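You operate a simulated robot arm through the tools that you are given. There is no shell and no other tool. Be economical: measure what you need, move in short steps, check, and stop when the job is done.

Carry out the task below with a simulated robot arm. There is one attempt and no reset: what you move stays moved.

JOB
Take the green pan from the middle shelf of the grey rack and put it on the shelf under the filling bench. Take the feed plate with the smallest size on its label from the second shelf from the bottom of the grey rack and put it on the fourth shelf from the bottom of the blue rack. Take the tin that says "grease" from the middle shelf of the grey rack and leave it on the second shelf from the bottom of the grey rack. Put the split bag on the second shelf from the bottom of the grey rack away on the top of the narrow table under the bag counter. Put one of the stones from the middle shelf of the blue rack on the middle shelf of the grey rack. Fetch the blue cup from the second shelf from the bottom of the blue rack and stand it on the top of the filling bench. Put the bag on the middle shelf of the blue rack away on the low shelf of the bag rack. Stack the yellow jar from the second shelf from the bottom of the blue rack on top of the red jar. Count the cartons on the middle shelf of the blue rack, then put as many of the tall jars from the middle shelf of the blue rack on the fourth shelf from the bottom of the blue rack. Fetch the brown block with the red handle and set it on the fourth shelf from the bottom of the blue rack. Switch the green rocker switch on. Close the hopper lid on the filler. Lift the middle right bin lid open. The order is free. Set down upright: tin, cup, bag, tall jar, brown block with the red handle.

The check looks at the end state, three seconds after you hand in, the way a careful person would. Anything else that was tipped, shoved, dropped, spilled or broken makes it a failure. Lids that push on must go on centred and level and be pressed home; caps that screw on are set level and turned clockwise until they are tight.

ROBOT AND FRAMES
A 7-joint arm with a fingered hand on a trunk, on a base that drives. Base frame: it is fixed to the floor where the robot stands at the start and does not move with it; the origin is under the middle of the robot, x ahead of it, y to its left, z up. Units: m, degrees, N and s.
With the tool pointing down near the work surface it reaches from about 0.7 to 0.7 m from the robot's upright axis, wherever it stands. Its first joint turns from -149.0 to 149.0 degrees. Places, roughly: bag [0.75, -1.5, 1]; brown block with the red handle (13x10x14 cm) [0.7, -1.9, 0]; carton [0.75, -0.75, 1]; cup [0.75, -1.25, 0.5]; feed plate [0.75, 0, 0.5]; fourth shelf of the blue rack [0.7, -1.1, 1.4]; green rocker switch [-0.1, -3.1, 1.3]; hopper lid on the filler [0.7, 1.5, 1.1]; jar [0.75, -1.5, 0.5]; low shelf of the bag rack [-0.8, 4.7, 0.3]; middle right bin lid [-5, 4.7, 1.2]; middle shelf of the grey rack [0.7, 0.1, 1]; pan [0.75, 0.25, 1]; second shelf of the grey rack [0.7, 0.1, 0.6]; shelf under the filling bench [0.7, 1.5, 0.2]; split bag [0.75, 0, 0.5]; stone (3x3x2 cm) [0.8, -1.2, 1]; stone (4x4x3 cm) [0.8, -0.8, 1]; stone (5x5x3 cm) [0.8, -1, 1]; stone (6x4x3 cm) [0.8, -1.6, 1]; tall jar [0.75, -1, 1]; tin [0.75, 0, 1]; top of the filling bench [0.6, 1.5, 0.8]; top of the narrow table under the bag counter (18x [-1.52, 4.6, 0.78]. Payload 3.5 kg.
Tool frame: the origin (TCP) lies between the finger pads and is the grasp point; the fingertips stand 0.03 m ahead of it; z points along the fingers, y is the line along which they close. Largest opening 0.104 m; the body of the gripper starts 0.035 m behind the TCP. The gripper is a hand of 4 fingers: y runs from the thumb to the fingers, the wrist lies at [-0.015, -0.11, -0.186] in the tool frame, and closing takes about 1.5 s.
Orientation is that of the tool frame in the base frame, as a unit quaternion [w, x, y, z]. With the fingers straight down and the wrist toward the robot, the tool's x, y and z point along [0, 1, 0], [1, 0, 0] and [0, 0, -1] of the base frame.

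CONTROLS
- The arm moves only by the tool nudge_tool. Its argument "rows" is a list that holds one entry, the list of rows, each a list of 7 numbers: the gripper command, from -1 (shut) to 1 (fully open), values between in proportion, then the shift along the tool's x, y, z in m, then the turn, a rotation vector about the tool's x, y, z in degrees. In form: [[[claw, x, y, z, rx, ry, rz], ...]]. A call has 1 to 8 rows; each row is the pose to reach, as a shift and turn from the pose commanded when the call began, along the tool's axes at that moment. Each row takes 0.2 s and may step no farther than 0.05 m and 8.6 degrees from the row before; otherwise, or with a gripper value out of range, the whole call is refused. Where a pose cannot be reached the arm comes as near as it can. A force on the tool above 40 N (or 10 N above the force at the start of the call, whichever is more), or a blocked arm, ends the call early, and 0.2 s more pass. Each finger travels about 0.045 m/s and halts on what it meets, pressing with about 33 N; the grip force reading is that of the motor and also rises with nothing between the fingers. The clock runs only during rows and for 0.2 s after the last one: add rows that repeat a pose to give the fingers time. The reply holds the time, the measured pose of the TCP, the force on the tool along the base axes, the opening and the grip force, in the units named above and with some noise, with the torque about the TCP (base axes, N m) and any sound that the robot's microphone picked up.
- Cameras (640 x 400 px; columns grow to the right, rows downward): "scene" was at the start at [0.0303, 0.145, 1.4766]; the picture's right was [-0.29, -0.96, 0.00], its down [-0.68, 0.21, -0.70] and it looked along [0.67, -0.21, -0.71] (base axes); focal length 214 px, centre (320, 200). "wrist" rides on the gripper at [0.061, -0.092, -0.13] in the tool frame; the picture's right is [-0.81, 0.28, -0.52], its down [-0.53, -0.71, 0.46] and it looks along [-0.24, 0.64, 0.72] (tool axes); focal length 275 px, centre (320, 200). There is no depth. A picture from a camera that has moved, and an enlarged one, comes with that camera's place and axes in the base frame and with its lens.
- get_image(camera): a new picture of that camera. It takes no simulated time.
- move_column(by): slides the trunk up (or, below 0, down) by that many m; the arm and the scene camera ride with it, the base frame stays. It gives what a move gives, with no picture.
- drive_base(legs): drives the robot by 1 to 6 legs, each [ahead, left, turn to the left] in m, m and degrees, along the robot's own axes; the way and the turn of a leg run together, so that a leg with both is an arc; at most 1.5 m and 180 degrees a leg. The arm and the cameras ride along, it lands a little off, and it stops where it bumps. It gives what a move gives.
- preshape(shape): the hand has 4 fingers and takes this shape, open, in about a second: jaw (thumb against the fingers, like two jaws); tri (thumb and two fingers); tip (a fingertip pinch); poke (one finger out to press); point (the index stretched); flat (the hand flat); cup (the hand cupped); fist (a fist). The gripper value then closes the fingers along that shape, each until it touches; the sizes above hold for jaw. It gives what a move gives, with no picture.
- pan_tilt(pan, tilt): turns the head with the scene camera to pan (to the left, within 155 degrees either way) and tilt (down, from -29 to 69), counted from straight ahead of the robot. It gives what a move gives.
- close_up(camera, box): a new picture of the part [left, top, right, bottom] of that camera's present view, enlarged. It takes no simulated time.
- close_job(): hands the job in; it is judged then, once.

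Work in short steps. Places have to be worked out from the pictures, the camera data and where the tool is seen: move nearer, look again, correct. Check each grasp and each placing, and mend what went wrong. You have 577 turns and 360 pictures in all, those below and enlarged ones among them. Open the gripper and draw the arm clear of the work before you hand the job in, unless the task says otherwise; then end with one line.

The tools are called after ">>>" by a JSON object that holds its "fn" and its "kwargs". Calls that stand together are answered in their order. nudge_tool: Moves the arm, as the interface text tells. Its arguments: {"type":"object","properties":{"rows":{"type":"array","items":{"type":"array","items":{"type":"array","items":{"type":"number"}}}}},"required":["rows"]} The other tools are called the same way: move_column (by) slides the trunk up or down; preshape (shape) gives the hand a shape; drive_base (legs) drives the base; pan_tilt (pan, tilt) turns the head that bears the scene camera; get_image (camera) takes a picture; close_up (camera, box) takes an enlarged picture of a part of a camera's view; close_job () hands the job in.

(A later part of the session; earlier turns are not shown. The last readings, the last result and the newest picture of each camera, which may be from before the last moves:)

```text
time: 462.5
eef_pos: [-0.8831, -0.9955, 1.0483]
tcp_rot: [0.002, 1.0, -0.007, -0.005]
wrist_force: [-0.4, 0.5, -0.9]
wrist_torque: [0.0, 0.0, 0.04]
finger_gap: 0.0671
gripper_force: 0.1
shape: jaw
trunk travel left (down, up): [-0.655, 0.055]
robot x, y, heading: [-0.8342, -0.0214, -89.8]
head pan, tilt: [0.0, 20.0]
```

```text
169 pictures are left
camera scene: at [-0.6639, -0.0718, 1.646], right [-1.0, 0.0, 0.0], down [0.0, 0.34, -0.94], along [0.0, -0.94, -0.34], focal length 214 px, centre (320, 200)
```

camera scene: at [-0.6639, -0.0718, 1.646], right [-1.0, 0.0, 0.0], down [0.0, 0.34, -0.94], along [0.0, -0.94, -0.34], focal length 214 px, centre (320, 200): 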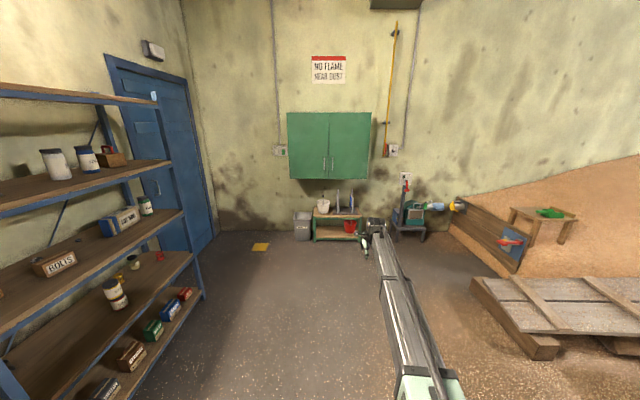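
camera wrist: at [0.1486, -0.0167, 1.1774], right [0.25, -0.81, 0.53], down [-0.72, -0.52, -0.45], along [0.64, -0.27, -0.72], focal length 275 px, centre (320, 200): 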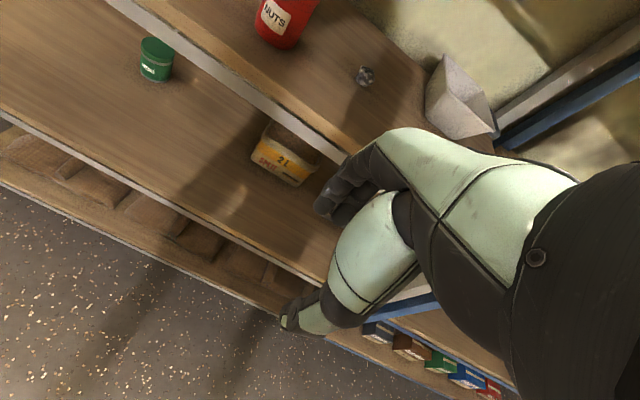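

>>> {"fn": "close_up", "kwargs": {"camera": "scene", "box": [260, 135, 300, 165]}}

>>> {"fn": "close_up", "kwargs": {"camera": "scene", "box": [370, 130, 430, 210]}}

```text
13.33 times, centred on (280, 150) of scene
camera zoom: at [-0.6639, -0.0718, 1.646], right [-1.0, 0.0, 0.0], down [0.0, 0.34, -0.94], along [0.0, -0.94, -0.34], focal length 2860 px, centre (853, 867)
```

zoom: 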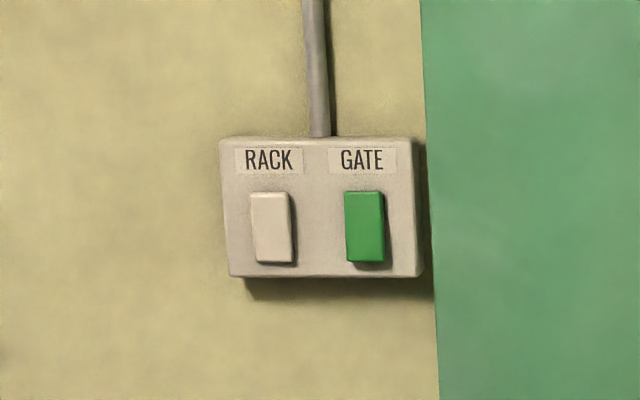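

```text
5.00 times, centred on (400, 170) of scene
camera zoom: at [-0.6639, -0.0718, 1.646], right [-1.0, 0.0, 0.0], down [0.0, 0.34, -0.94], along [0.0, -0.94, -0.34], focal length 1072 px, centre (-80, 350)
```

zoom: 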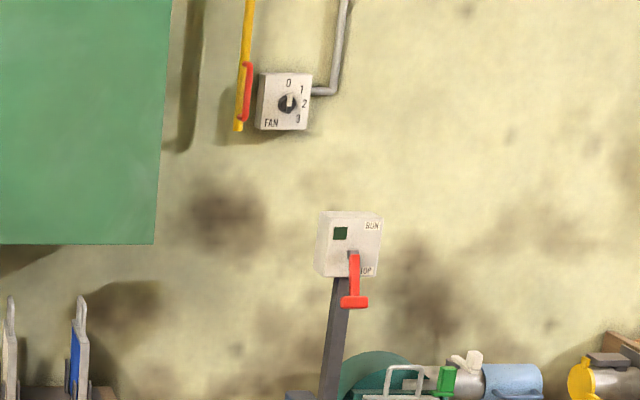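

The green rocker is "GATE", near (-0.155,-3.1,1.25). Drive closer.

>>> {"fn": "drive_base", "kwargs": {"legs": [[0.7, 0.3, -0.2], [0.5, 0.3, 0]]}}

>>> {"fn": "get_image", "kwargs": {"camera": "scene"}}

>>> {"fn": "close_up", "kwargs": {"camera": "scene", "box": [210, 100, 370, 200]}}

```text
time: 469.6
eef_pos: [-0.3227, -2.2025, 1.048]
tcp_rot: [0.002, 1.0, -0.018, -0.005]
wrist_force: [-0.1, -0.6, 0.1]
wrist_torque: [0.04, -0.04, 0.0]
finger_gap: 0.0675
gripper_force: 0.1
shape: jaw
trunk travel left (down, up): [-0.655, 0.055]
robot x, y, heading: [-0.2524, -1.2317, -91.0]
head pan, tilt: [0.0, 20.0]
```

```text
166 pictures are left
camera scene: at [-0.0846, -1.2846, 1.646], right [-1.0, 0.02, 0.0], down [0.01, 0.34, -0.94], along [-0.02, -0.94, -0.34], focal length 214 px, centre (320, 200)
```

scene: 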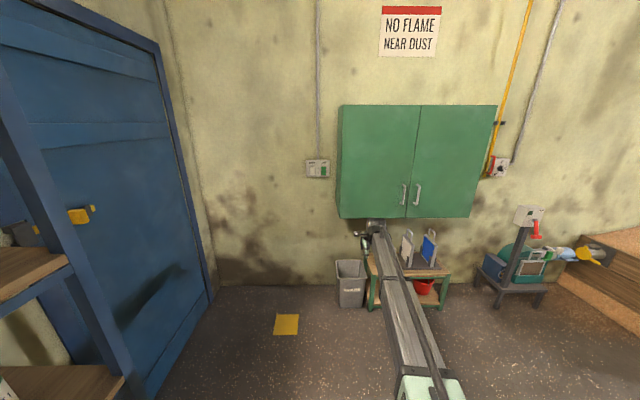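

```text
4.00 times, centred on (290, 150) of scene
camera zoom: at [-0.0846, -1.2846, 1.646], right [-1.0, 0.02, 0.0], down [0.01, 0.34, -0.94], along [-0.02, -0.94, -0.34], focal length 858 px, centre (440, 400)
```

zoom: 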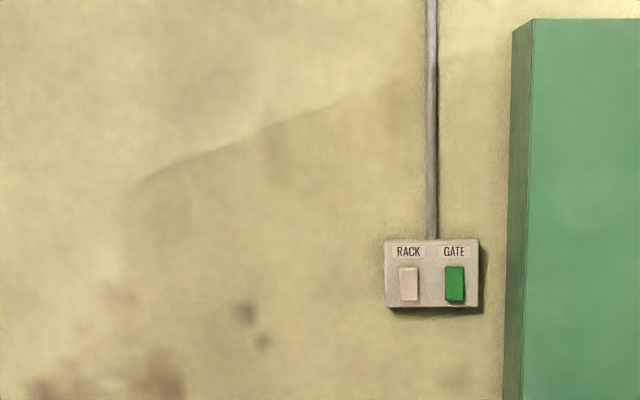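

>>> {"fn": "close_up", "kwargs": {"camera": "scene", "box": [304, 156, 336, 180]}}

```text
16.00 times, centred on (320, 168) of scene
camera zoom: at [-0.0846, -1.2846, 1.646], right [-1.0, 0.02, 0.0], down [0.01, 0.34, -0.94], along [-0.02, -0.94, -0.34], focal length 3432 px, centre (320, 712)
```

zoom: 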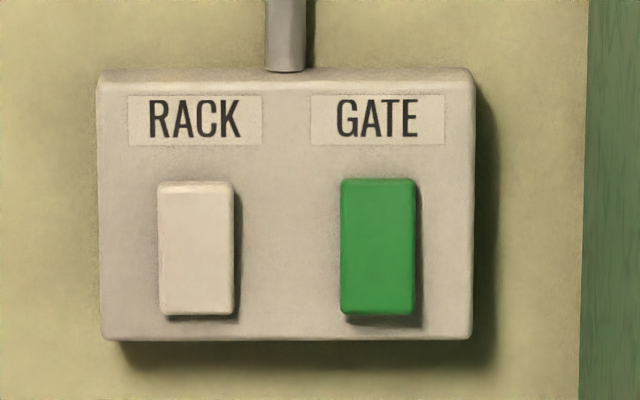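

The bottom edges stand out, so the switch is off with its top in; I'll press the lower end. Turn the hand to point at the wall and take the poke shape.

>>> {"fn": "nudge_tool", "kwargs": {"rows": [[[0.3, 0, 0, -0.02, -8.2, 0, 0], [0.3, 0, 0, -0.04, -16.4, 0, 0], [0.3, 0, 0, -0.06, -24.6, 0, 0], [0.3, 0, 0, -0.08, -32.8, 0, 0], [0.3, 0, 0, -0.1, -41, 0, 0], [0.3, 0, 0, -0.12, -49.2, 0, 0], [0.3, 0, 0, -0.14, -57.4, 0, 0], [0.3, 0, 0, -0.16, -65.6, 0, 0]]]}}

>>> {"fn": "nudge_tool", "kwargs": {"rows": [[[0.3, 0, 0, 0, -8, 0, 0], [0.3, 0, 0, 0, -16, 0, 0], [0.3, 0, 0, 0, -24, 0, 0], [0.3, 0, 0, 0, -24, 0, 0]]]}}

>>> {"fn": "preshape", "kwargs": {"shape": "poke"}}

>>> {"fn": "drive_base", "kwargs": {"legs": [[0, 0.17, 1.0], [0.4, 0, 0]]}}

>>> {"fn": "get_image", "kwargs": {"camera": "wrist"}}

>>> {"fn": "get_image", "kwargs": {"camera": "scene"}}

```text
time: 471.4
eef_pos: [-0.3145, -2.2028, 1.1903]
tcp_rot: [0.492, 0.871, 0.007, -0.007]
wrist_force: [0.8, 0.9, 0.3]
wrist_torque: [0.02, 0.01, -0.02]
finger_gap: 0.0677
gripper_force: 0.0
shape: jaw
out of reach, approached as far as the arm can: row 7, 8
trunk travel left (down, up): [-0.655, 0.055]
robot x, y, heading: [-0.2546, -1.2314, -90.9]
head pan, tilt: [0.0, 20.0]
```

```text
time: 472.4
eef_pos: [-0.3293, -2.1992, 1.1952]
tcp_rot: [0.659, 0.752, 0.021, 0.0]
wrist_force: [0.8, 0.2, -0.9]
wrist_torque: [-0.04, -0.05, 0.04]
finger_gap: 0.0673
gripper_force: 0.0
shape: jaw
out of reach, approached as far as the arm can: row 3, 4
trunk travel left (down, up): [-0.655, 0.055]
robot x, y, heading: [-0.2534, -1.2311, -91.0]
head pan, tilt: [0.0, 20.0]
```

```text
time: 473.2
eef_pos: [-0.3292, -2.1997, 1.1947]
tcp_rot: [0.658, 0.752, 0.022, 0.001]
wrist_force: [0.6, -1.6, -0.2]
wrist_torque: [-0.02, 0.0, -0.01]
finger_gap: 0.0001
gripper_force: 0.0
shape: poke
trunk travel left (down, up): [-0.655, 0.055]
robot x, y, heading: [-0.2546, -1.2325, -91.1]
head pan, tilt: [0.0, 20.0]
```

```text
time: 476.8
eef_pos: [-0.1521, -2.6033, 1.1932]
tcp_rot: [0.658, 0.753, 0.026, 0.004]
wrist_force: [0.6, 0.1, 0.9]
wrist_torque: [-0.03, 0.0, -0.02]
finger_gap: 0.0001
gripper_force: 0.0
shape: poke
trunk travel left (down, up): [-0.655, 0.055]
robot x, y, heading: [-0.0926, -1.6324, -90.2]
head pan, tilt: [0.0, 20.0]
```

```text
163 pictures are left
camera wrist: at [-0.098, -2.4596, 1.1186], right [-0.82, 0.44, 0.36], down [-0.54, -0.38, -0.75], along [-0.19, -0.81, 0.55], focal length 275 px, centre (320, 200)
```

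wrist: 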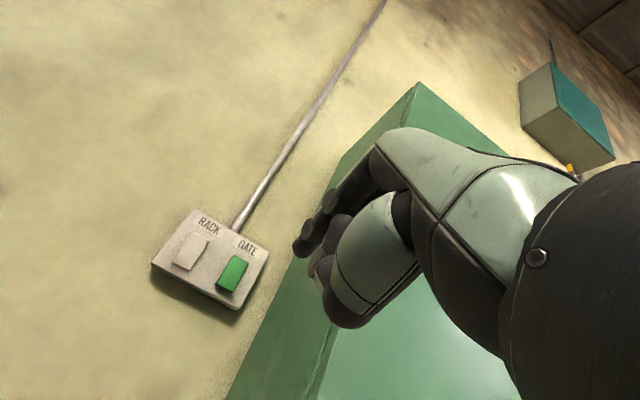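

```text
162 pictures are left
camera scene: at [0.0814, -1.6846, 1.646], right [-1.0, 0.0, 0.0], down [0.0, 0.34, -0.94], along [0.0, -0.94, -0.34], focal length 214 px, centre (320, 200)
```

scene: 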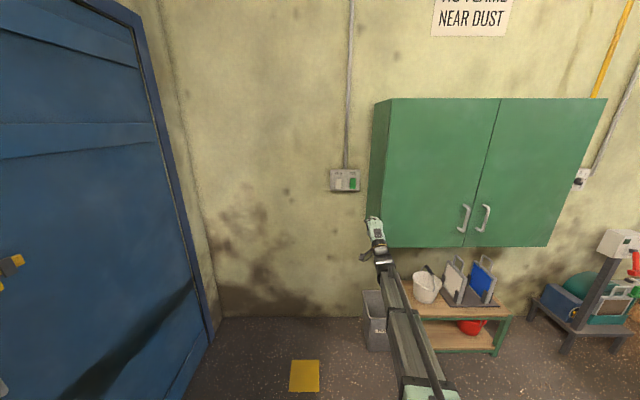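

Drive 0.33 nearer and re-measure with the wrist camera.

>>> {"fn": "drive_base", "kwargs": {"legs": [[0.33, 0, -0.3]]}}

>>> {"fn": "get_image", "kwargs": {"camera": "wrist"}}

>>> {"fn": "get_image", "kwargs": {"camera": "scene"}}

```text
time: 478.9
eef_pos: [-0.1565, -2.9286, 1.195]
tcp_rot: [0.658, 0.753, 0.025, 0.002]
wrist_force: [0.4, -0.7, 0.4]
wrist_torque: [-0.01, -0.02, 0.01]
finger_gap: 0.0001
gripper_force: 0.1
shape: poke
trunk travel left (down, up): [-0.655, 0.055]
robot x, y, heading: [-0.0888, -1.9561, -90.3]
head pan, tilt: [0.0, 20.0]
```

```text
161 pictures are left
camera wrist: at [-0.102, -2.7843, 1.1185], right [-0.82, 0.44, 0.36], down [-0.54, -0.38, -0.75], along [-0.19, -0.81, 0.55], focal length 275 px, centre (320, 200)
```

wrist: 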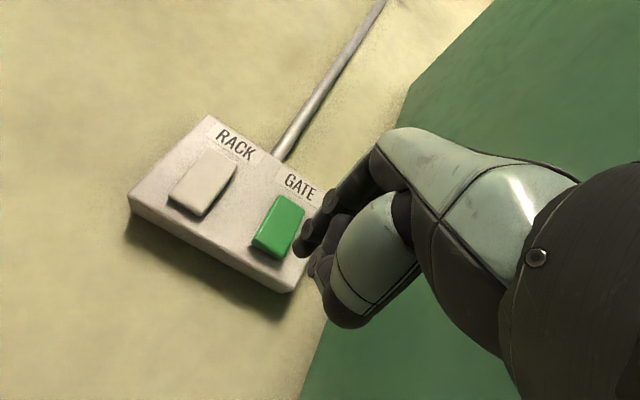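

```text
160 pictures are left
camera scene: at [0.0793, -2.0097, 1.646], right [-1.0, 0.01, 0.0], down [0.0, 0.34, -0.94], along [-0.01, -0.94, -0.34], focal length 214 px, centre (320, 200)
```

scene: 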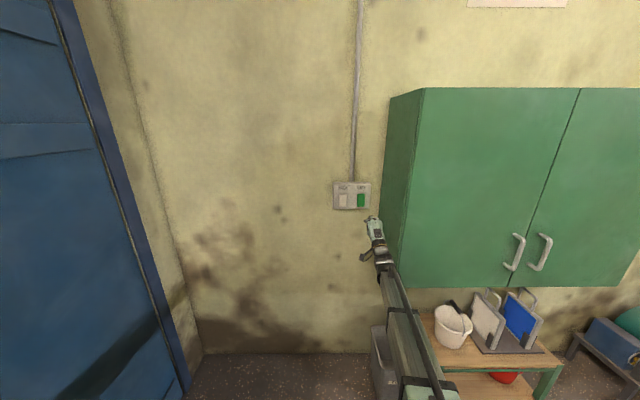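

Rocker spans z 1.223–1.30 at x≈-0.143, face near y≈-3.09. Line the fingertip up with its lower end and approach.

>>> {"fn": "nudge_tool", "kwargs": {"rows": [[[0, 0.006, 0.024, -0.003, 0, 0, 0], [0, 0.012, 0.0466, -0.0063, 0, 0, 0], [0, 0.012, 0.0466, 0.03, 0, 0, 0], [0, 0.012, 0.05, 0.06, 0, 0, 0], [0, 0.012, 0.05, 0.06, 0, 0, 0]]]}}

>>> {"fn": "get_image", "kwargs": {"camera": "wrist"}}

>>> {"fn": "close_up", "kwargs": {"camera": "scene", "box": [320, 170, 400, 240]}}

```text
time: 480.1
eef_pos: [-0.1399, -2.9929, 1.2362]
tcp_rot: [0.657, 0.754, 0.03, 0.004]
wrist_force: [-0.3, 0.0, 0.6]
wrist_torque: [-0.02, -0.02, 0.01]
finger_gap: 0.0479
gripper_force: 0.1
shape: jaw
trunk travel left (down, up): [-0.655, 0.055]
robot x, y, heading: [-0.0863, -1.9573, -90.1]
head pan, tilt: [0.0, 20.0]
```

```text
159 pictures are left
camera wrist: at [-0.0872, -2.8475, 1.1599], right [-0.82, 0.43, 0.37], down [-0.54, -0.38, -0.75], along [-0.18, -0.82, 0.55], focal length 275 px, centre (320, 200)
```

wrist: 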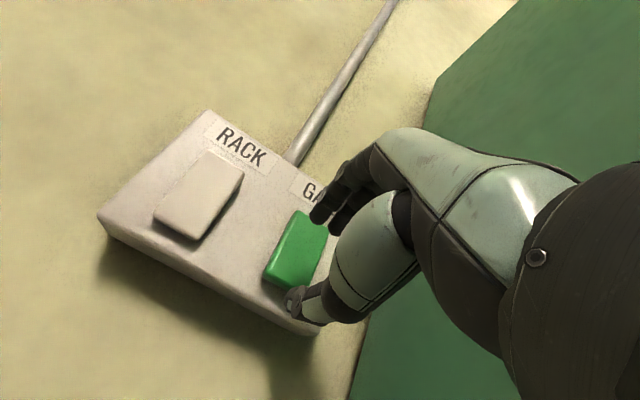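

```text
5.71 times, centred on (360, 205) of scene
camera zoom: at [0.0793, -2.0086, 1.6461], right [-1.0, 0.01, 0.0], down [0.0, 0.34, -0.94], along [-0.01, -0.94, -0.34], focal length 1226 px, centre (91, 171)
```

zoom: 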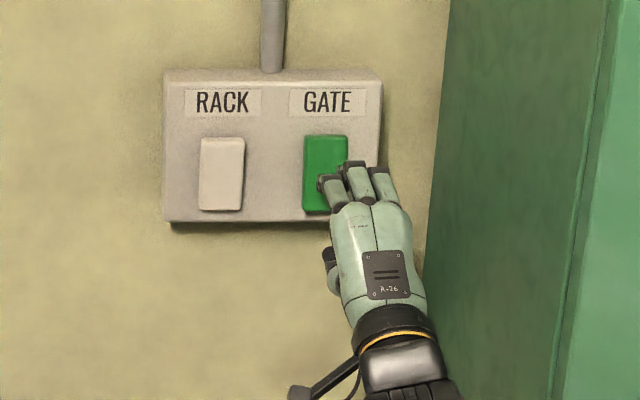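

The gripper value 0 put it back to jaw. Retake the poke shape and test which value keeps it.

>>> {"fn": "preshape", "kwargs": {"shape": "poke"}}

>>> {"fn": "nudge_tool", "kwargs": {"rows": [[[1, 0, 0, 0, 0, 0, 0]]]}}

>>> {"fn": "get_image", "kwargs": {"camera": "wrist"}}

>>> {"fn": "close_up", "kwargs": {"camera": "scene", "box": [320, 170, 400, 240]}}

```text
time: 481.0
eef_pos: [-0.1402, -2.9924, 1.2352]
tcp_rot: [0.656, 0.754, 0.03, 0.004]
wrist_force: [0.0, -0.3, -0.3]
wrist_torque: [-0.02, -0.01, -0.01]
finger_gap: 0.0
gripper_force: 0.0
shape: poke
trunk travel left (down, up): [-0.655, 0.055]
robot x, y, heading: [-0.0888, -1.9592, -90.2]
head pan, tilt: [0.0, 20.0]
```

```text
time: 481.4
eef_pos: [-0.1399, -2.9926, 1.2351]
tcp_rot: [0.657, 0.754, 0.03, 0.004]
wrist_force: [-0.3, 0.2, -0.3]
wrist_torque: [-0.01, -0.01, 0.0]
finger_gap: 0.0002
gripper_force: 0.2
shape: poke
trunk travel left (down, up): [-0.655, 0.055]
robot x, y, heading: [-0.0867, -1.956, -90.3]
head pan, tilt: [0.0, 20.0]
```

```text
157 pictures are left
camera wrist: at [-0.0873, -2.8475, 1.1598], right [-0.82, 0.43, 0.37], down [-0.54, -0.38, -0.75], along [-0.18, -0.82, 0.55], focal length 275 px, centre (320, 200)
```

wrist: 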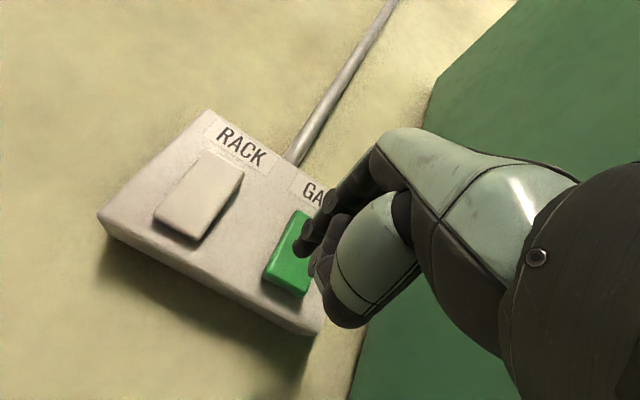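

```text
5.71 times, centred on (360, 205) of scene
camera zoom: at [0.0793, -2.0088, 1.6461], right [-1.0, 0.01, 0.0], down [0.0, 0.34, -0.94], along [-0.01, -0.94, -0.34], focal length 1226 px, centre (91, 171)
```

zoom: 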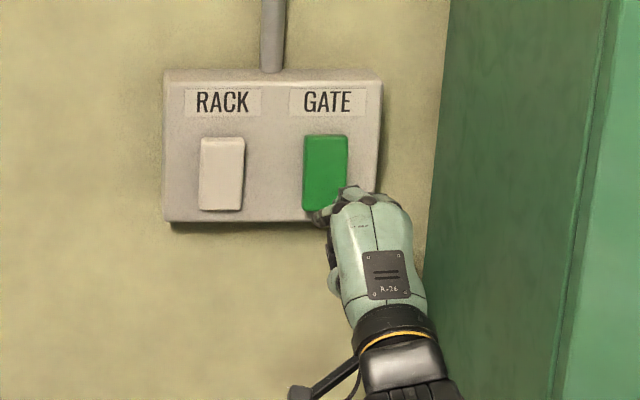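

Value 1 keeps the poke shape, and the fingertip is level with the rocker's lower end. Advance straight at the wall in small steps watching force.

>>> {"fn": "nudge_tool", "kwargs": {"rows": [[[1, -0.005, 0.0027, 0.0198, 0, 0, 0], [1, -0.005, 0.0054, 0.0396, 0, 0, 0], [1, -0.005, 0.0067, 0.0495, 0, 0, 0]]]}}

>>> {"fn": "get_image", "kwargs": {"camera": "wrist"}}

```text
time: 482.2
eef_pos: [-0.1431, -3.0407, 1.2356]
tcp_rot: [0.658, 0.753, 0.031, 0.005]
wrist_force: [-1.4, 6.7, 0.4]
wrist_torque: [0.05, 0.01, 0.03]
finger_gap: 0.0
gripper_force: 0.1
shape: poke
trunk travel left (down, up): [-0.655, 0.055]
robot x, y, heading: [-0.0903, -1.9586, -90.3]
head pan, tilt: [0.0, 20.0]
heard: click
```

```text
155 pictures are left
camera wrist: at [-0.0906, -2.8964, 1.1601], right [-0.82, 0.43, 0.37], down [-0.54, -0.38, -0.75], along [-0.18, -0.82, 0.55], focal length 275 px, centre (320, 200)
```

wrist: 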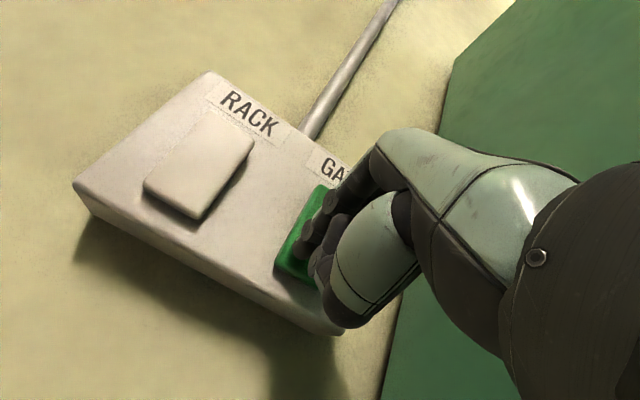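

A click was heard. Withdraw and verify the rocker changed.

>>> {"fn": "nudge_tool", "kwargs": {"rows": [[[1, 0, -0.005, -0.04, 0, 0, 0], [1, 0, -0.01, -0.08, 0, 0, 0], [1, 0, -0.016, -0.12, 0, 0, 0]]]}}

>>> {"fn": "drive_base", "kwargs": {"legs": [[-0.3, 0, 0]]}}

>>> {"fn": "close_up", "kwargs": {"camera": "scene", "box": [320, 155, 376, 200]}}

```text
time: 483.0
eef_pos: [-0.1495, -2.9207, 1.236]
tcp_rot: [0.658, 0.753, 0.026, 0.003]
wrist_force: [-0.8, 0.5, 0.8]
wrist_torque: [0.0, 0.01, -0.01]
finger_gap: 0.0
gripper_force: 0.0
shape: poke
trunk travel left (down, up): [-0.655, 0.055]
robot x, y, heading: [-0.0935, -1.9546, -90.6]
head pan, tilt: [0.0, 20.0]
```

```text
time: 485.1
eef_pos: [-0.1413, -2.6112, 1.2356]
tcp_rot: [0.659, 0.752, 0.028, 0.006]
wrist_force: [-0.4, -0.2, 0.5]
wrist_torque: [0.01, -0.03, 0.0]
finger_gap: 0.0
gripper_force: 0.1
shape: poke
trunk travel left (down, up): [-0.655, 0.055]
robot x, y, heading: [-0.0894, -1.6453, -90.1]
head pan, tilt: [0.0, 20.0]
```

```text
8.89 times, centred on (348, 178) of scene
camera zoom: at [0.0808, -1.6956, 1.6461], right [-1.0, 0.0, 0.0], down [0.0, 0.34, -0.94], along [0.0, -0.94, -0.34], focal length 1906 px, centre (71, 400)
```

zoom: 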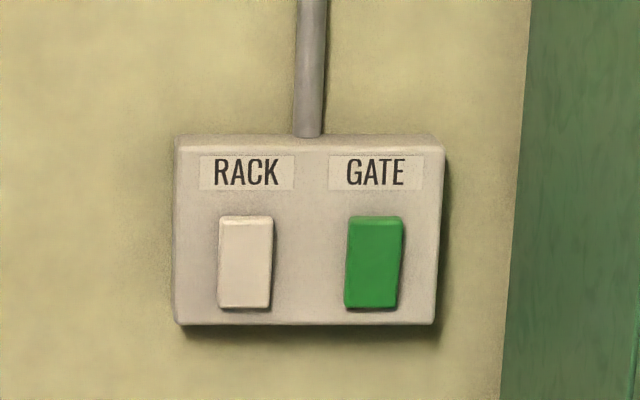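

The green rocker is now tipped the other way. Back to jaw; retreat, turn, and set the hand vertical for the LOT 560 bag.

>>> {"fn": "preshape", "kwargs": {"shape": "jaw"}}

>>> {"fn": "drive_base", "kwargs": {"legs": [[-0.5, -0.4, 0], [0, -0.4, 0], [0, 0, 90]]}}

>>> {"fn": "nudge_tool", "kwargs": {"rows": [[[1, 0, -0.01, 0, 8.2, 0, 0], [1, 0, -0.02, 0, 16.4, 0, 0], [1, 0, -0.03, 0, 24.6, 0, 0], [1, 0, -0.04, 0, 32.8, 0, 0], [1, 0, -0.05, 0, 41, 0, 0], [1, 0, -0.06, 0, 49.2, 0, 0], [1, 0, -0.06, 0, 57.4, 0, 0], [1, 0, -0.06, 0, 65.6, 0, 0]]]}}

>>> {"fn": "nudge_tool", "kwargs": {"rows": [[[1, 0, 0, 0, 8.2, 0, 0], [1, 0, 0, 0, 16.4, 0, 0], [1, 0, 0, 0, 16.4, 0, 0]]]}}

>>> {"fn": "get_image", "kwargs": {"camera": "scene"}}

```text
time: 486.0
eef_pos: [-0.1404, -2.6102, 1.2338]
tcp_rot: [0.659, 0.752, 0.028, 0.005]
wrist_force: [0.3, 0.0, 0.6]
wrist_torque: [0.0, 0.01, 0.01]
finger_gap: 0.1035
gripper_force: 0.0
shape: jaw
trunk travel left (down, up): [-0.655, 0.055]
robot x, y, heading: [-0.0854, -1.647, -89.8]
head pan, tilt: [0.0, 20.0]
```

```text
time: 495.5
eef_pos: [0.0674, -1.212, 1.2343]
tcp_rot: [0.464, 0.514, 0.549, 0.468]
wrist_force: [-0.6, -0.2, -0.5]
wrist_torque: [0.0, 0.01, 0.01]
finger_gap: 0.1038
gripper_force: 0.0
shape: jaw
trunk travel left (down, up): [-0.655, 0.055]
robot x, y, heading: [-0.8966, -1.1489, -0.5]
head pan, tilt: [0.0, 20.0]
```

```text
time: 497.3
eef_pos: [0.0582, -1.2136, 1.1753]
tcp_rot: [0.11, 0.684, 0.715, 0.095]
wrist_force: [0.2, 0.9, 0.0]
wrist_torque: [0.0, -0.03, -0.01]
finger_gap: 0.1041
gripper_force: 0.1
shape: jaw
trunk travel left (down, up): [-0.655, 0.055]
robot x, y, heading: [-0.8935, -1.1501, -0.5]
head pan, tilt: [0.0, 20.0]
```

```text
time: 498.1
eef_pos: [0.0596, -1.2139, 1.1742]
tcp_rot: [0.012, 0.693, 0.721, -0.008]
wrist_force: [-0.3, -0.3, -0.3]
wrist_torque: [-0.01, 0.01, -0.02]
finger_gap: 0.1039
gripper_force: 0.0
shape: jaw
trunk travel left (down, up): [-0.655, 0.055]
robot x, y, heading: [-0.8965, -1.1486, -0.5]
head pan, tilt: [0.0, 20.0]
```

```text
153 pictures are left
camera scene: at [-0.8484, -0.9809, 1.6461], right [-0.01, -1.0, 0.0], down [-0.34, 0.0, -0.94], along [0.94, -0.01, -0.34], focal length 214 px, centre (320, 200)
```

scene: 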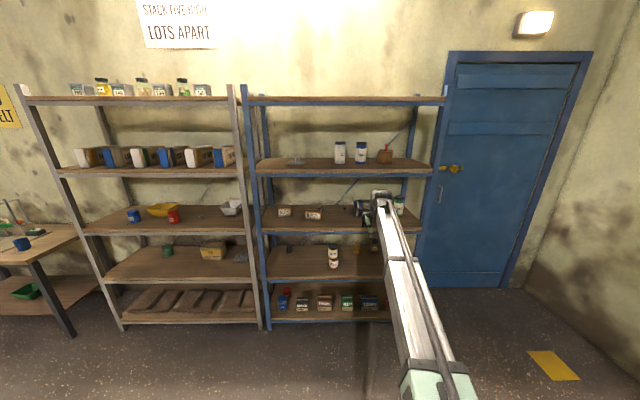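

Lower the hand to z≈1.04 and shift left 0.07, then drive in part-way and measure the bag.

>>> {"fn": "nudge_tool", "kwargs": {"rows": [[[1, 0, 0, 0.045, 0, 0, 0], [1, 0, 0, 0.09, 0, 0, 0], [1, 0, 0, 0.133, 0, 0, 0], [1, 0, 0, 0.133, 0, 0, 0]]]}}

>>> {"fn": "drive_base", "kwargs": {"legs": [[0.38, 0.07, 0.4]]}}

>>> {"fn": "get_image", "kwargs": {"camera": "wrist"}}

>>> {"fn": "close_up", "kwargs": {"camera": "scene", "box": [340, 170, 500, 270]}}

```text
time: 499.1
eef_pos: [0.0617, -1.2178, 1.0406]
tcp_rot: [0.013, 0.692, 0.721, -0.007]
wrist_force: [0.0, 0.5, -0.4]
wrist_torque: [0.02, 0.01, 0.02]
finger_gap: 0.1036
gripper_force: 0.2
shape: jaw
trunk travel left (down, up): [-0.655, 0.055]
robot x, y, heading: [-0.8954, -1.1478, -0.5]
head pan, tilt: [0.0, 20.0]
```

```text
time: 501.5
eef_pos: [0.4411, -1.1474, 1.0415]
tcp_rot: [0.011, 0.691, 0.723, -0.009]
wrist_force: [0.9, -0.4, 0.3]
wrist_torque: [-0.04, 0.04, -0.03]
finger_gap: 0.1037
gripper_force: 0.1
shape: jaw
trunk travel left (down, up): [-0.655, 0.055]
robot x, y, heading: [-0.5156, -1.0848, -0.3]
head pan, tilt: [0.0, 20.0]
```

```text
152 pictures are left
camera wrist: at [0.3472, -1.0871, 1.1691], right [0.31, -0.78, 0.54], down [-0.69, -0.58, -0.44], along [0.66, -0.23, -0.71], focal length 275 px, centre (320, 200)
```

wrist: 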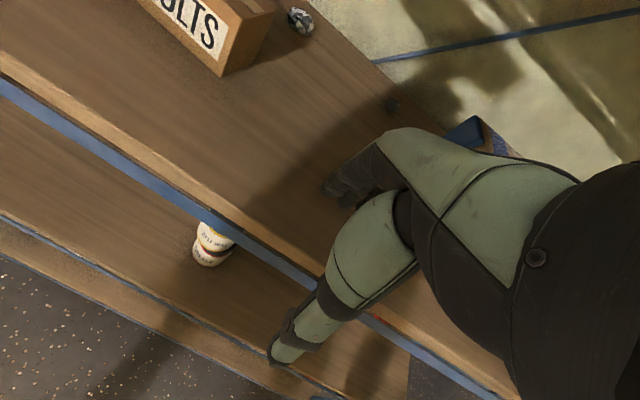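

```text
4.00 times, centred on (420, 220) of scene
camera zoom: at [-0.4694, -0.9151, 1.646], right [0.0, -1.0, 0.0], down [-0.34, 0.0, -0.94], along [0.94, 0.0, -0.34], focal length 858 px, centre (-80, 120)
```

zoom: 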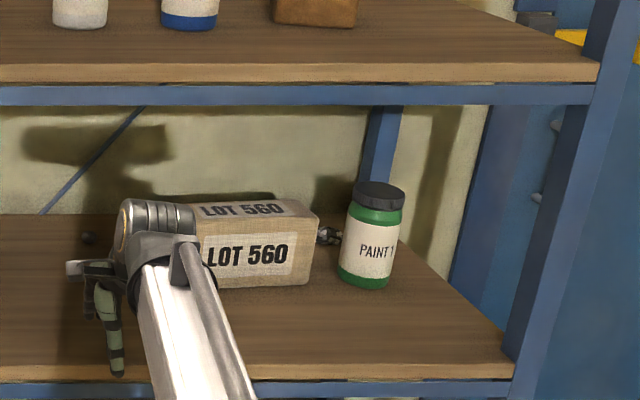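

Bag ≈ x 0.675–0.74, y −1.27…−1.505, top 1.075. Drive in to TCP x≈0.705 left of the bag.

>>> {"fn": "nudge_tool", "kwargs": {"rows": [[[0.7, 0, 0, 0, 0, 0, 0], [0.7, 0, 0, 0, 0, 0, 0]]]}}

>>> {"fn": "drive_base", "kwargs": {"legs": [[0.26, 0, 0]]}}

>>> {"fn": "get_image", "kwargs": {"camera": "wrist"}}

```text
time: 502.1
eef_pos: [0.4401, -1.1467, 1.042]
tcp_rot: [0.012, 0.691, 0.723, -0.008]
wrist_force: [-0.3, -0.3, 0.3]
wrist_torque: [-0.01, 0.01, -0.01]
finger_gap: 0.0886
gripper_force: 0.2
shape: jaw
trunk travel left (down, up): [-0.655, 0.055]
robot x, y, heading: [-0.517, -1.0855, -0.2]
head pan, tilt: [0.0, 20.0]
```

```text
time: 503.9
eef_pos: [0.6963, -1.1511, 1.042]
tcp_rot: [0.013, 0.692, 0.722, -0.008]
wrist_force: [0.2, 0.4, -0.2]
wrist_torque: [0.02, -0.03, -0.02]
finger_gap: 0.0887
gripper_force: 0.0
shape: jaw
trunk travel left (down, up): [-0.655, 0.055]
robot x, y, heading: [-0.264, -1.0854, -0.5]
head pan, tilt: [0.0, 20.0]
```

```text
150 pictures are left
camera wrist: at [0.6021, -1.0905, 1.1688], right [0.31, -0.78, 0.54], down [-0.69, -0.58, -0.44], along [0.66, -0.24, -0.71], focal length 275 px, centre (320, 200)
```

wrist: 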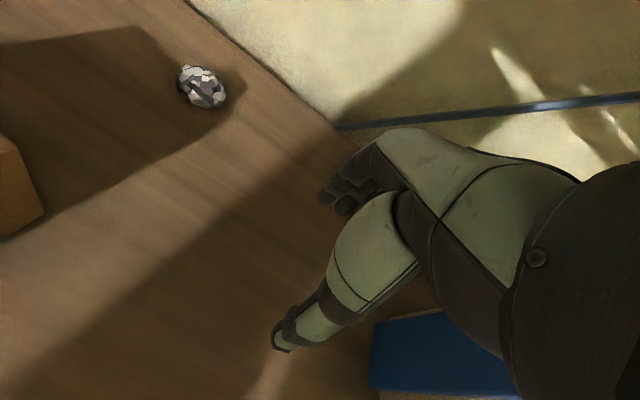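

Bag end at y≈-1.265, and its back bottom edge at x≈0.711, so centre x≈0.68. Shift accordingly and move right 0.07.

>>> {"fn": "nudge_tool", "kwargs": {"rows": [[[0.8, 0, -0.016, 0, 0, 0, 0], [0.8, -0.035, -0.016, 0, 0, 0, 0], [0.8, -0.07, -0.016, 0, 0, 0, 0], [0.8, -0.07, -0.016, 0, 0, 0, 0]]]}}

>>> {"fn": "get_image", "kwargs": {"camera": "wrist"}}

>>> {"fn": "close_up", "kwargs": {"camera": "scene", "box": [340, 170, 500, 270]}}

```text
time: 504.9
eef_pos: [0.685, -1.2223, 1.0448]
tcp_rot: [0.012, 0.691, 0.723, -0.008]
wrist_force: [-0.8, 0.0, 0.4]
wrist_torque: [0.03, 0.02, -0.02]
finger_gap: 0.0932
gripper_force: 0.0
shape: jaw
trunk travel left (down, up): [-0.655, 0.055]
robot x, y, heading: [-0.2602, -1.0864, -0.4]
head pan, tilt: [0.0, 20.0]
```

```text
149 pictures are left
camera wrist: at [0.5907, -1.1613, 1.1725], right [0.31, -0.78, 0.54], down [-0.69, -0.58, -0.44], along [0.66, -0.24, -0.71], focal length 275 px, centre (320, 200)
```

wrist: 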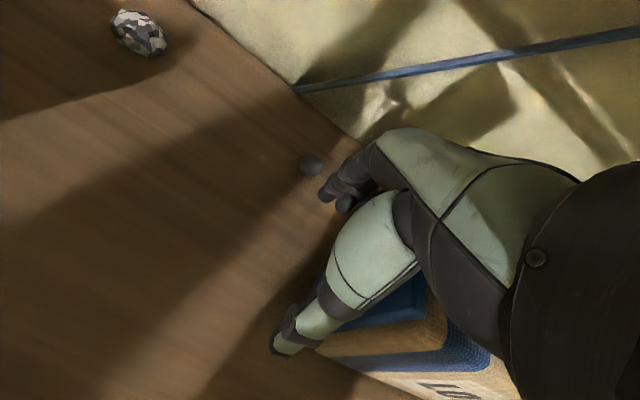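

```text
4.00 times, centred on (420, 220) of scene
camera zoom: at [-0.2151, -0.9167, 1.6461], right [-0.01, -1.0, 0.0], down [-0.34, 0.0, -0.94], along [0.94, -0.01, -0.34], focal length 858 px, centre (-80, 120)
```

zoom: 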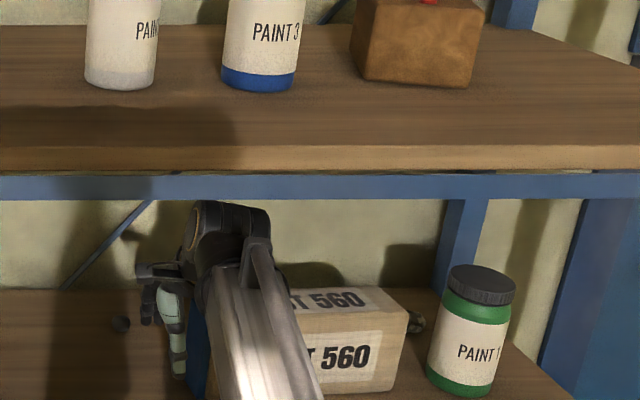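

Centred on the bag's depth (x≈0.684). Slide right over it to y≈-1.385, slightly higher.

>>> {"fn": "nudge_tool", "kwargs": {"rows": [[[0.8, 0, 0, -0.006, 0, 0, 0], [0.8, -0.04, -0.0016, -0.006, 0, 0, 0], [0.8, -0.08, -0.0032, -0.006, 0, 0, 0], [0.8, -0.12, -0.0048, -0.006, 0, 0, 0], [0.8, -0.16, -0.0064, -0.006, 0, 0, 0], [0.8, -0.16, -0.0064, -0.006, 0, 0, 0]]]}}

>>> {"fn": "get_image", "kwargs": {"camera": "wrist"}}

>>> {"fn": "close_up", "kwargs": {"camera": "scene", "box": [340, 200, 500, 300]}}

```text
time: 506.3
eef_pos: [0.6829, -1.3841, 1.0569]
tcp_rot: [0.013, 0.691, 0.723, -0.008]
wrist_force: [6.4, 5.0, 5.0]
wrist_torque: [-0.05, 0.0, 0.13]
finger_gap: 0.0934
gripper_force: 0.2
shape: jaw
trunk travel left (down, up): [-0.655, 0.055]
robot x, y, heading: [-0.262, -1.0842, -0.3]
head pan, tilt: [0.0, 20.0]
```

```text
147 pictures are left
camera wrist: at [0.5883, -1.3226, 1.1846], right [0.31, -0.78, 0.54], down [-0.69, -0.58, -0.44], along [0.66, -0.24, -0.71], focal length 275 px, centre (320, 200)
```

wrist: 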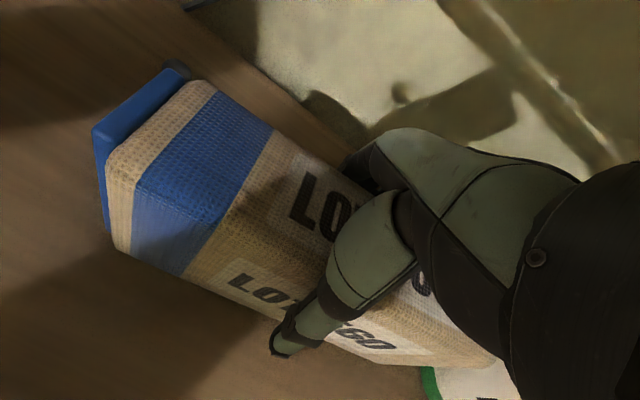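

```text
4.00 times, centred on (420, 250) of scene
camera zoom: at [-0.2149, -0.916, 1.646], right [-0.01, -1.0, 0.0], down [-0.34, 0.0, -0.94], along [0.94, -0.01, -0.34], focal length 858 px, centre (-80, 0)
```

zoom: 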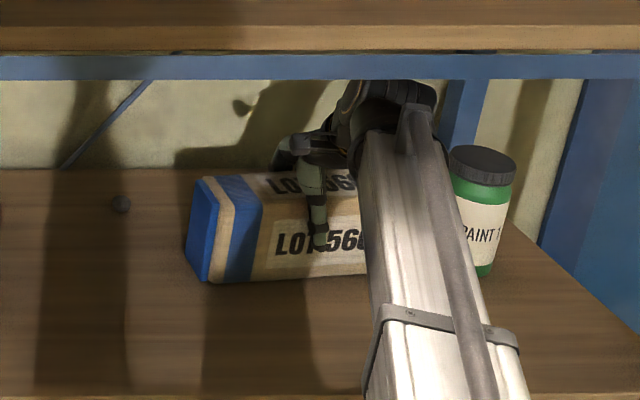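

Straddling the bag. Close.

>>> {"fn": "nudge_tool", "kwargs": {"rows": [[[-1, 0, 0, 0, 0, 0, 0], [-1, 0, 0, 0, 0, 0, 0], [-1, 0, 0, 0, 0, 0, 0], [-1, 0, 0, 0, 0, 0, 0], [-1, 0, 0, 0, 0, 0, 0], [-1, 0, 0, 0, 0, 0, 0]]]}}

>>> {"fn": "get_image", "kwargs": {"camera": "wrist"}}

```text
time: 507.7
eef_pos: [0.6822, -1.3831, 1.0558]
tcp_rot: [0.013, 0.692, 0.722, -0.007]
wrist_force: [5.6, 3.7, 7.0]
wrist_torque: [0.02, 0.11, 0.18]
finger_gap: 0.0674
gripper_force: 33.0
shape: jaw
trunk travel left (down, up): [-0.655, 0.055]
robot x, y, heading: [-0.262, -1.0831, -0.3]
head pan, tilt: [0.0, 20.0]
```

```text
145 pictures are left
camera wrist: at [0.588, -1.3224, 1.1846], right [0.31, -0.78, 0.54], down [-0.69, -0.58, -0.44], along [0.66, -0.24, -0.71], focal length 275 px, centre (320, 200)
```

wrist: 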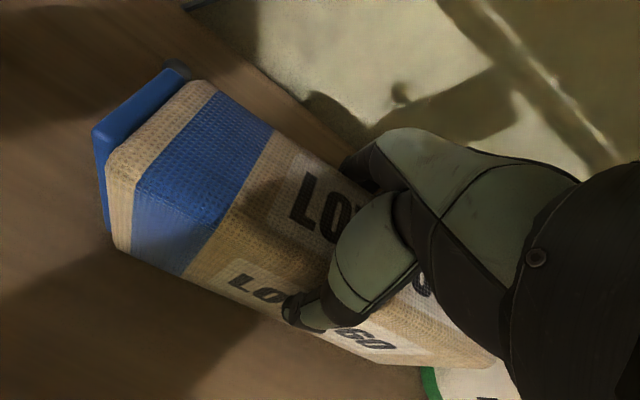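

Gripped. Lift 2 cm only (headroom) and check weight.

>>> {"fn": "nudge_tool", "kwargs": {"rows": [[[-1, 0, 0, -0.01, 0, 0, 0], [-1, 0, 0, -0.02, 0, 0, 0], [-1, 0, 0, -0.02, 0, 0, 0]]]}}

>>> {"fn": "close_up", "kwargs": {"camera": "scene", "box": [340, 180, 500, 280]}}

>>> {"fn": "get_image", "kwargs": {"camera": "wrist"}}

```text
time: 508.5
eef_pos: [0.6833, -1.3838, 1.0718]
tcp_rot: [0.011, 0.691, 0.722, -0.009]
wrist_force: [-0.3, 0.7, -15.7]
wrist_torque: [0.04, 0.05, 0.0]
finger_gap: 0.0672
gripper_force: 32.8
shape: jaw
trunk travel left (down, up): [-0.655, 0.055]
robot x, y, heading: [-0.2619, -1.0833, -0.4]
head pan, tilt: [0.0, 20.0]
```

```text
4.00 times, centred on (420, 230) of scene
camera zoom: at [-0.2131, -0.9175, 1.646], right [-0.01, -1.0, 0.0], down [-0.34, 0.0, -0.94], along [0.94, -0.01, -0.34], focal length 858 px, centre (-80, 80)
```

zoom: 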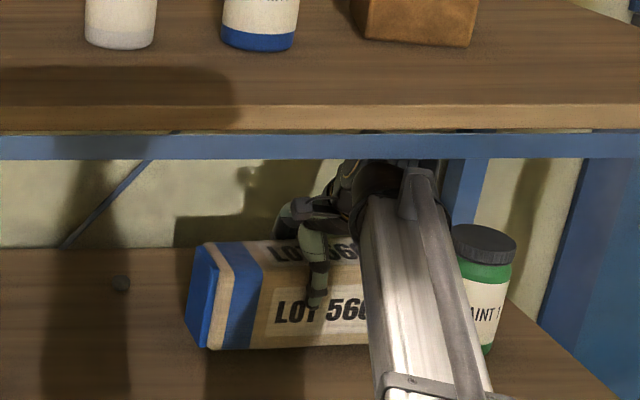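

```text
143 pictures are left
camera wrist: at [0.5899, -1.3227, 1.2012], right [0.31, -0.78, 0.54], down [-0.69, -0.58, -0.44], along [0.66, -0.24, -0.72], focal length 275 px, centre (320, 200)
```

wrist: 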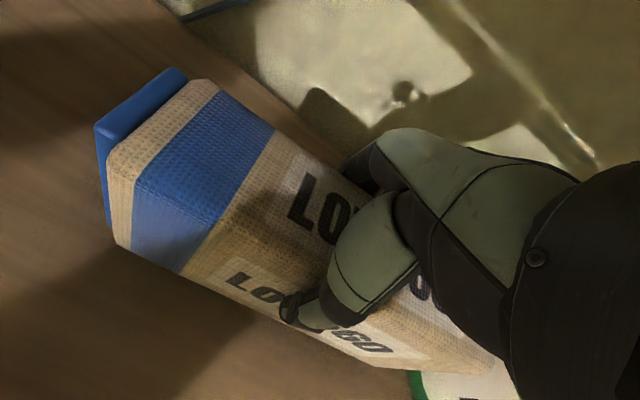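

Held, 1.6 kg and level. Back out, slightly to the left.

>>> {"fn": "drive_base", "kwargs": {"legs": [[-0.1, 0.02, 0], [-0.4, 0, 0]]}}

>>> {"fn": "get_image", "kwargs": {"camera": "scene"}}

>>> {"fn": "get_image", "kwargs": {"camera": "wrist"}}

```text
time: 511.8
eef_pos: [0.1772, -1.3606, 1.073]
tcp_rot: [0.012, 0.692, 0.722, -0.008]
wrist_force: [-0.6, 0.2, -16.1]
wrist_torque: [0.03, 0.03, -0.03]
finger_gap: 0.0674
gripper_force: 33.3
shape: jaw
trunk travel left (down, up): [-0.655, 0.055]
robot x, y, heading: [-0.768, -1.0624, -0.4]
head pan, tilt: [0.0, 20.0]
```

```text
142 pictures are left
camera scene: at [-0.7192, -0.8935, 1.6461], right [-0.01, -1.0, 0.0], down [-0.34, 0.0, -0.94], along [0.94, -0.01, -0.34], focal length 214 px, centre (320, 200)
```

scene: 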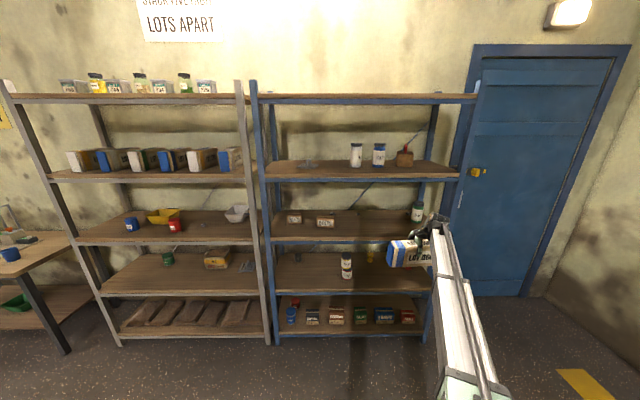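

```text
141 pictures are left
camera wrist: at [0.0833, -1.3, 1.2022], right [0.3, -0.78, 0.54], down [-0.69, -0.57, -0.44], along [0.66, -0.24, -0.71], focal length 275 px, centre (320, 200)
```

wrist: 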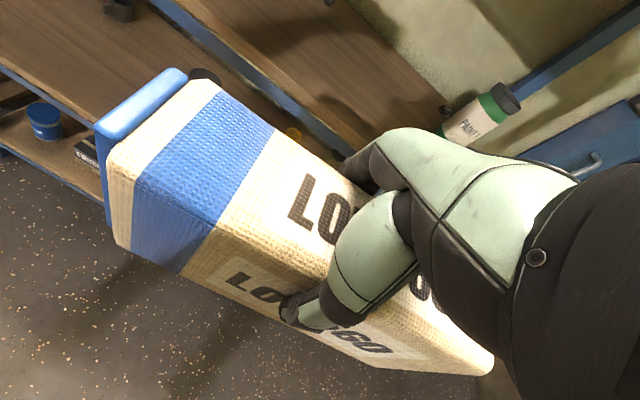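

Now turn left 90° to head for the bag rack and look at what is on the way.

>>> {"fn": "drive_base", "kwargs": {"legs": [[-0.1, 0, 0], [0, 0, 90]]}}

>>> {"fn": "pan_tilt", "kwargs": {"pan": 10, "tilt": 20}}

>>> {"fn": "get_image", "kwargs": {"camera": "scene"}}

```text
time: 516.7
eef_pos: [-0.5319, -0.1272, 1.0732]
tcp_rot: [0.014, 0.0, 1.0, 0.002]
wrist_force: [-0.1, -0.3, -16.2]
wrist_torque: [-0.06, 0.04, 0.02]
finger_gap: 0.0671
gripper_force: 33.2
shape: jaw
trunk travel left (down, up): [-0.655, 0.055]
robot x, y, heading: [-0.8758, -1.0627, 87.4]
head pan, tilt: [0.0, 20.0]
```

```text
time: 517.4
eef_pos: [-0.5322, -0.1269, 1.0724]
tcp_rot: [0.014, 0.0, 1.0, 0.002]
wrist_force: [0.7, 0.4, -16.4]
wrist_torque: [-0.07, 0.06, -0.01]
finger_gap: 0.0667
gripper_force: 32.6
shape: jaw
trunk travel left (down, up): [-0.655, 0.055]
robot x, y, heading: [-0.8695, -1.0599, 87.3]
head pan, tilt: [10.0, 20.0]
```

```text
140 pictures are left
camera scene: at [-1.0549, -1.0035, 1.6461], right [0.99, 0.12, 0.0], down [0.04, -0.34, -0.94], along [-0.12, 0.93, -0.34], focal length 214 px, centre (320, 200)
```

scene: 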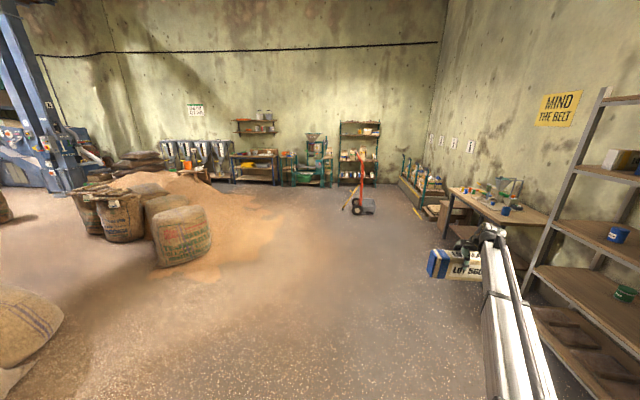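

>>> {"fn": "close_up", "kwargs": {"camera": "scene", "box": [270, 110, 400, 220]}}

>>> {"fn": "close_up", "kwargs": {"camera": "scene", "box": [150, 95, 290, 190]}}

```text
3.64 times, centred on (335, 165) of scene
camera zoom: at [-1.0549, -1.0035, 1.6461], right [0.99, 0.12, 0.0], down [0.04, -0.34, -0.94], along [-0.12, 0.93, -0.34], focal length 780 px, centre (266, 327)
```

zoom: 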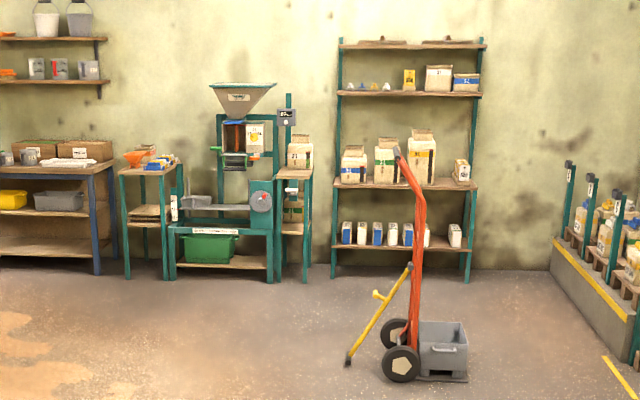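

```text
4.21 times, centred on (220, 142) of scene
camera zoom: at [-1.0549, -1.0035, 1.6461], right [0.99, 0.12, 0.0], down [0.04, -0.34, -0.94], along [-0.12, 0.93, -0.34], focal length 903 px, centre (741, 442)
```

zoom: 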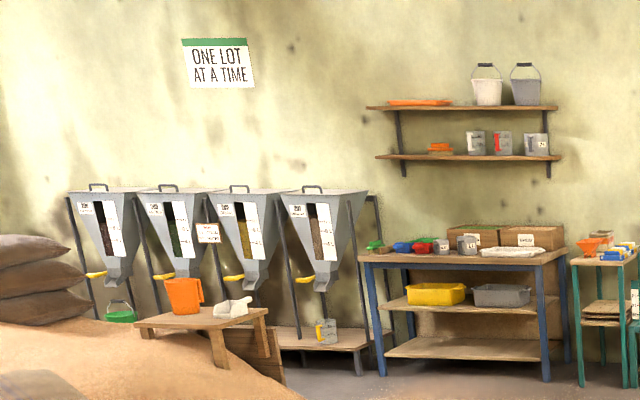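

Bag rack is straight ahead behind a hand truck at about (-0.83,2.85). I'll pass it on the left side: shift to x≈-1.7 and drive up.

>>> {"fn": "drive_base", "kwargs": {"legs": [[0, 0.85, 2.7], [1.5, 0, 0], [1.3, 0, 0]]}}

>>> {"fn": "pan_tilt", "kwargs": {"pan": -20, "tilt": 20}}

>>> {"fn": "get_image", "kwargs": {"camera": "scene"}}

```text
time: 535.1
eef_pos: [-1.3539, 2.7077, 1.0731]
tcp_rot: [0.014, -0.023, 1.0, 0.002]
wrist_force: [0.0, -0.2, -15.9]
wrist_torque: [-0.05, 0.05, 0.01]
finger_gap: 0.0669
gripper_force: 33.3
shape: jaw
trunk travel left (down, up): [-0.655, 0.055]
robot x, y, heading: [-1.6508, 1.7607, 90.0]
head pan, tilt: [10.0, 20.0]
```

```text
time: 536.0
eef_pos: [-1.3553, 2.7082, 1.0732]
tcp_rot: [0.015, -0.022, 1.0, 0.002]
wrist_force: [-0.1, 0.0, -15.3]
wrist_torque: [-0.09, 0.1, -0.05]
finger_gap: 0.067
gripper_force: 33.4
shape: jaw
trunk travel left (down, up): [-0.655, 0.055]
robot x, y, heading: [-1.6507, 1.7606, 89.9]
head pan, tilt: [-20.0, 20.0]
```

```text
137 pictures are left
camera scene: at [-1.789, 1.8047, 1.646], right [0.94, -0.34, 0.0], down [-0.12, -0.32, -0.94], along [0.32, 0.88, -0.34], focal length 214 px, centre (320, 200)
```

scene: 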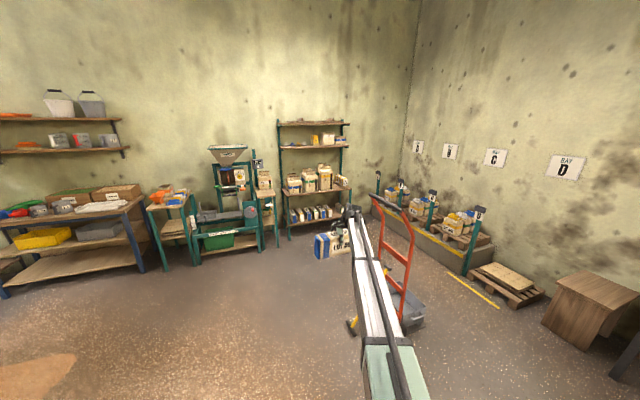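

>>> {"fn": "close_up", "kwargs": {"camera": "scene", "box": [250, 110, 370, 245]}}

>>> {"fn": "close_up", "kwargs": {"camera": "scene", "box": [190, 135, 290, 265]}}

```text
2.96 times, centred on (310, 178) of scene
camera zoom: at [-1.789, 1.8047, 1.646], right [0.94, -0.34, 0.0], down [-0.12, -0.32, -0.94], along [0.32, 0.88, -0.34], focal length 636 px, centre (350, 267)
```

zoom: 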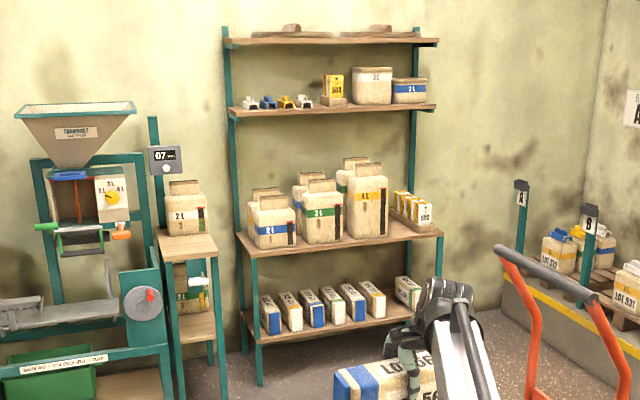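

```text
3.08 times, centred on (240, 200) of scene
camera zoom: at [-1.789, 1.8047, 1.646], right [0.94, -0.34, 0.0], down [-0.12, -0.32, -0.94], along [0.32, 0.88, -0.34], focal length 660 px, centre (566, 200)
```

zoom: 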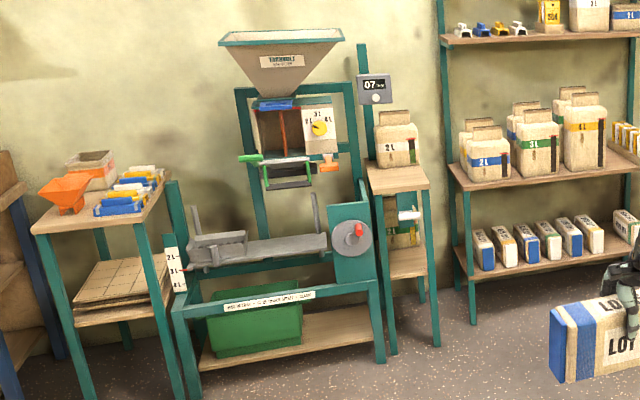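

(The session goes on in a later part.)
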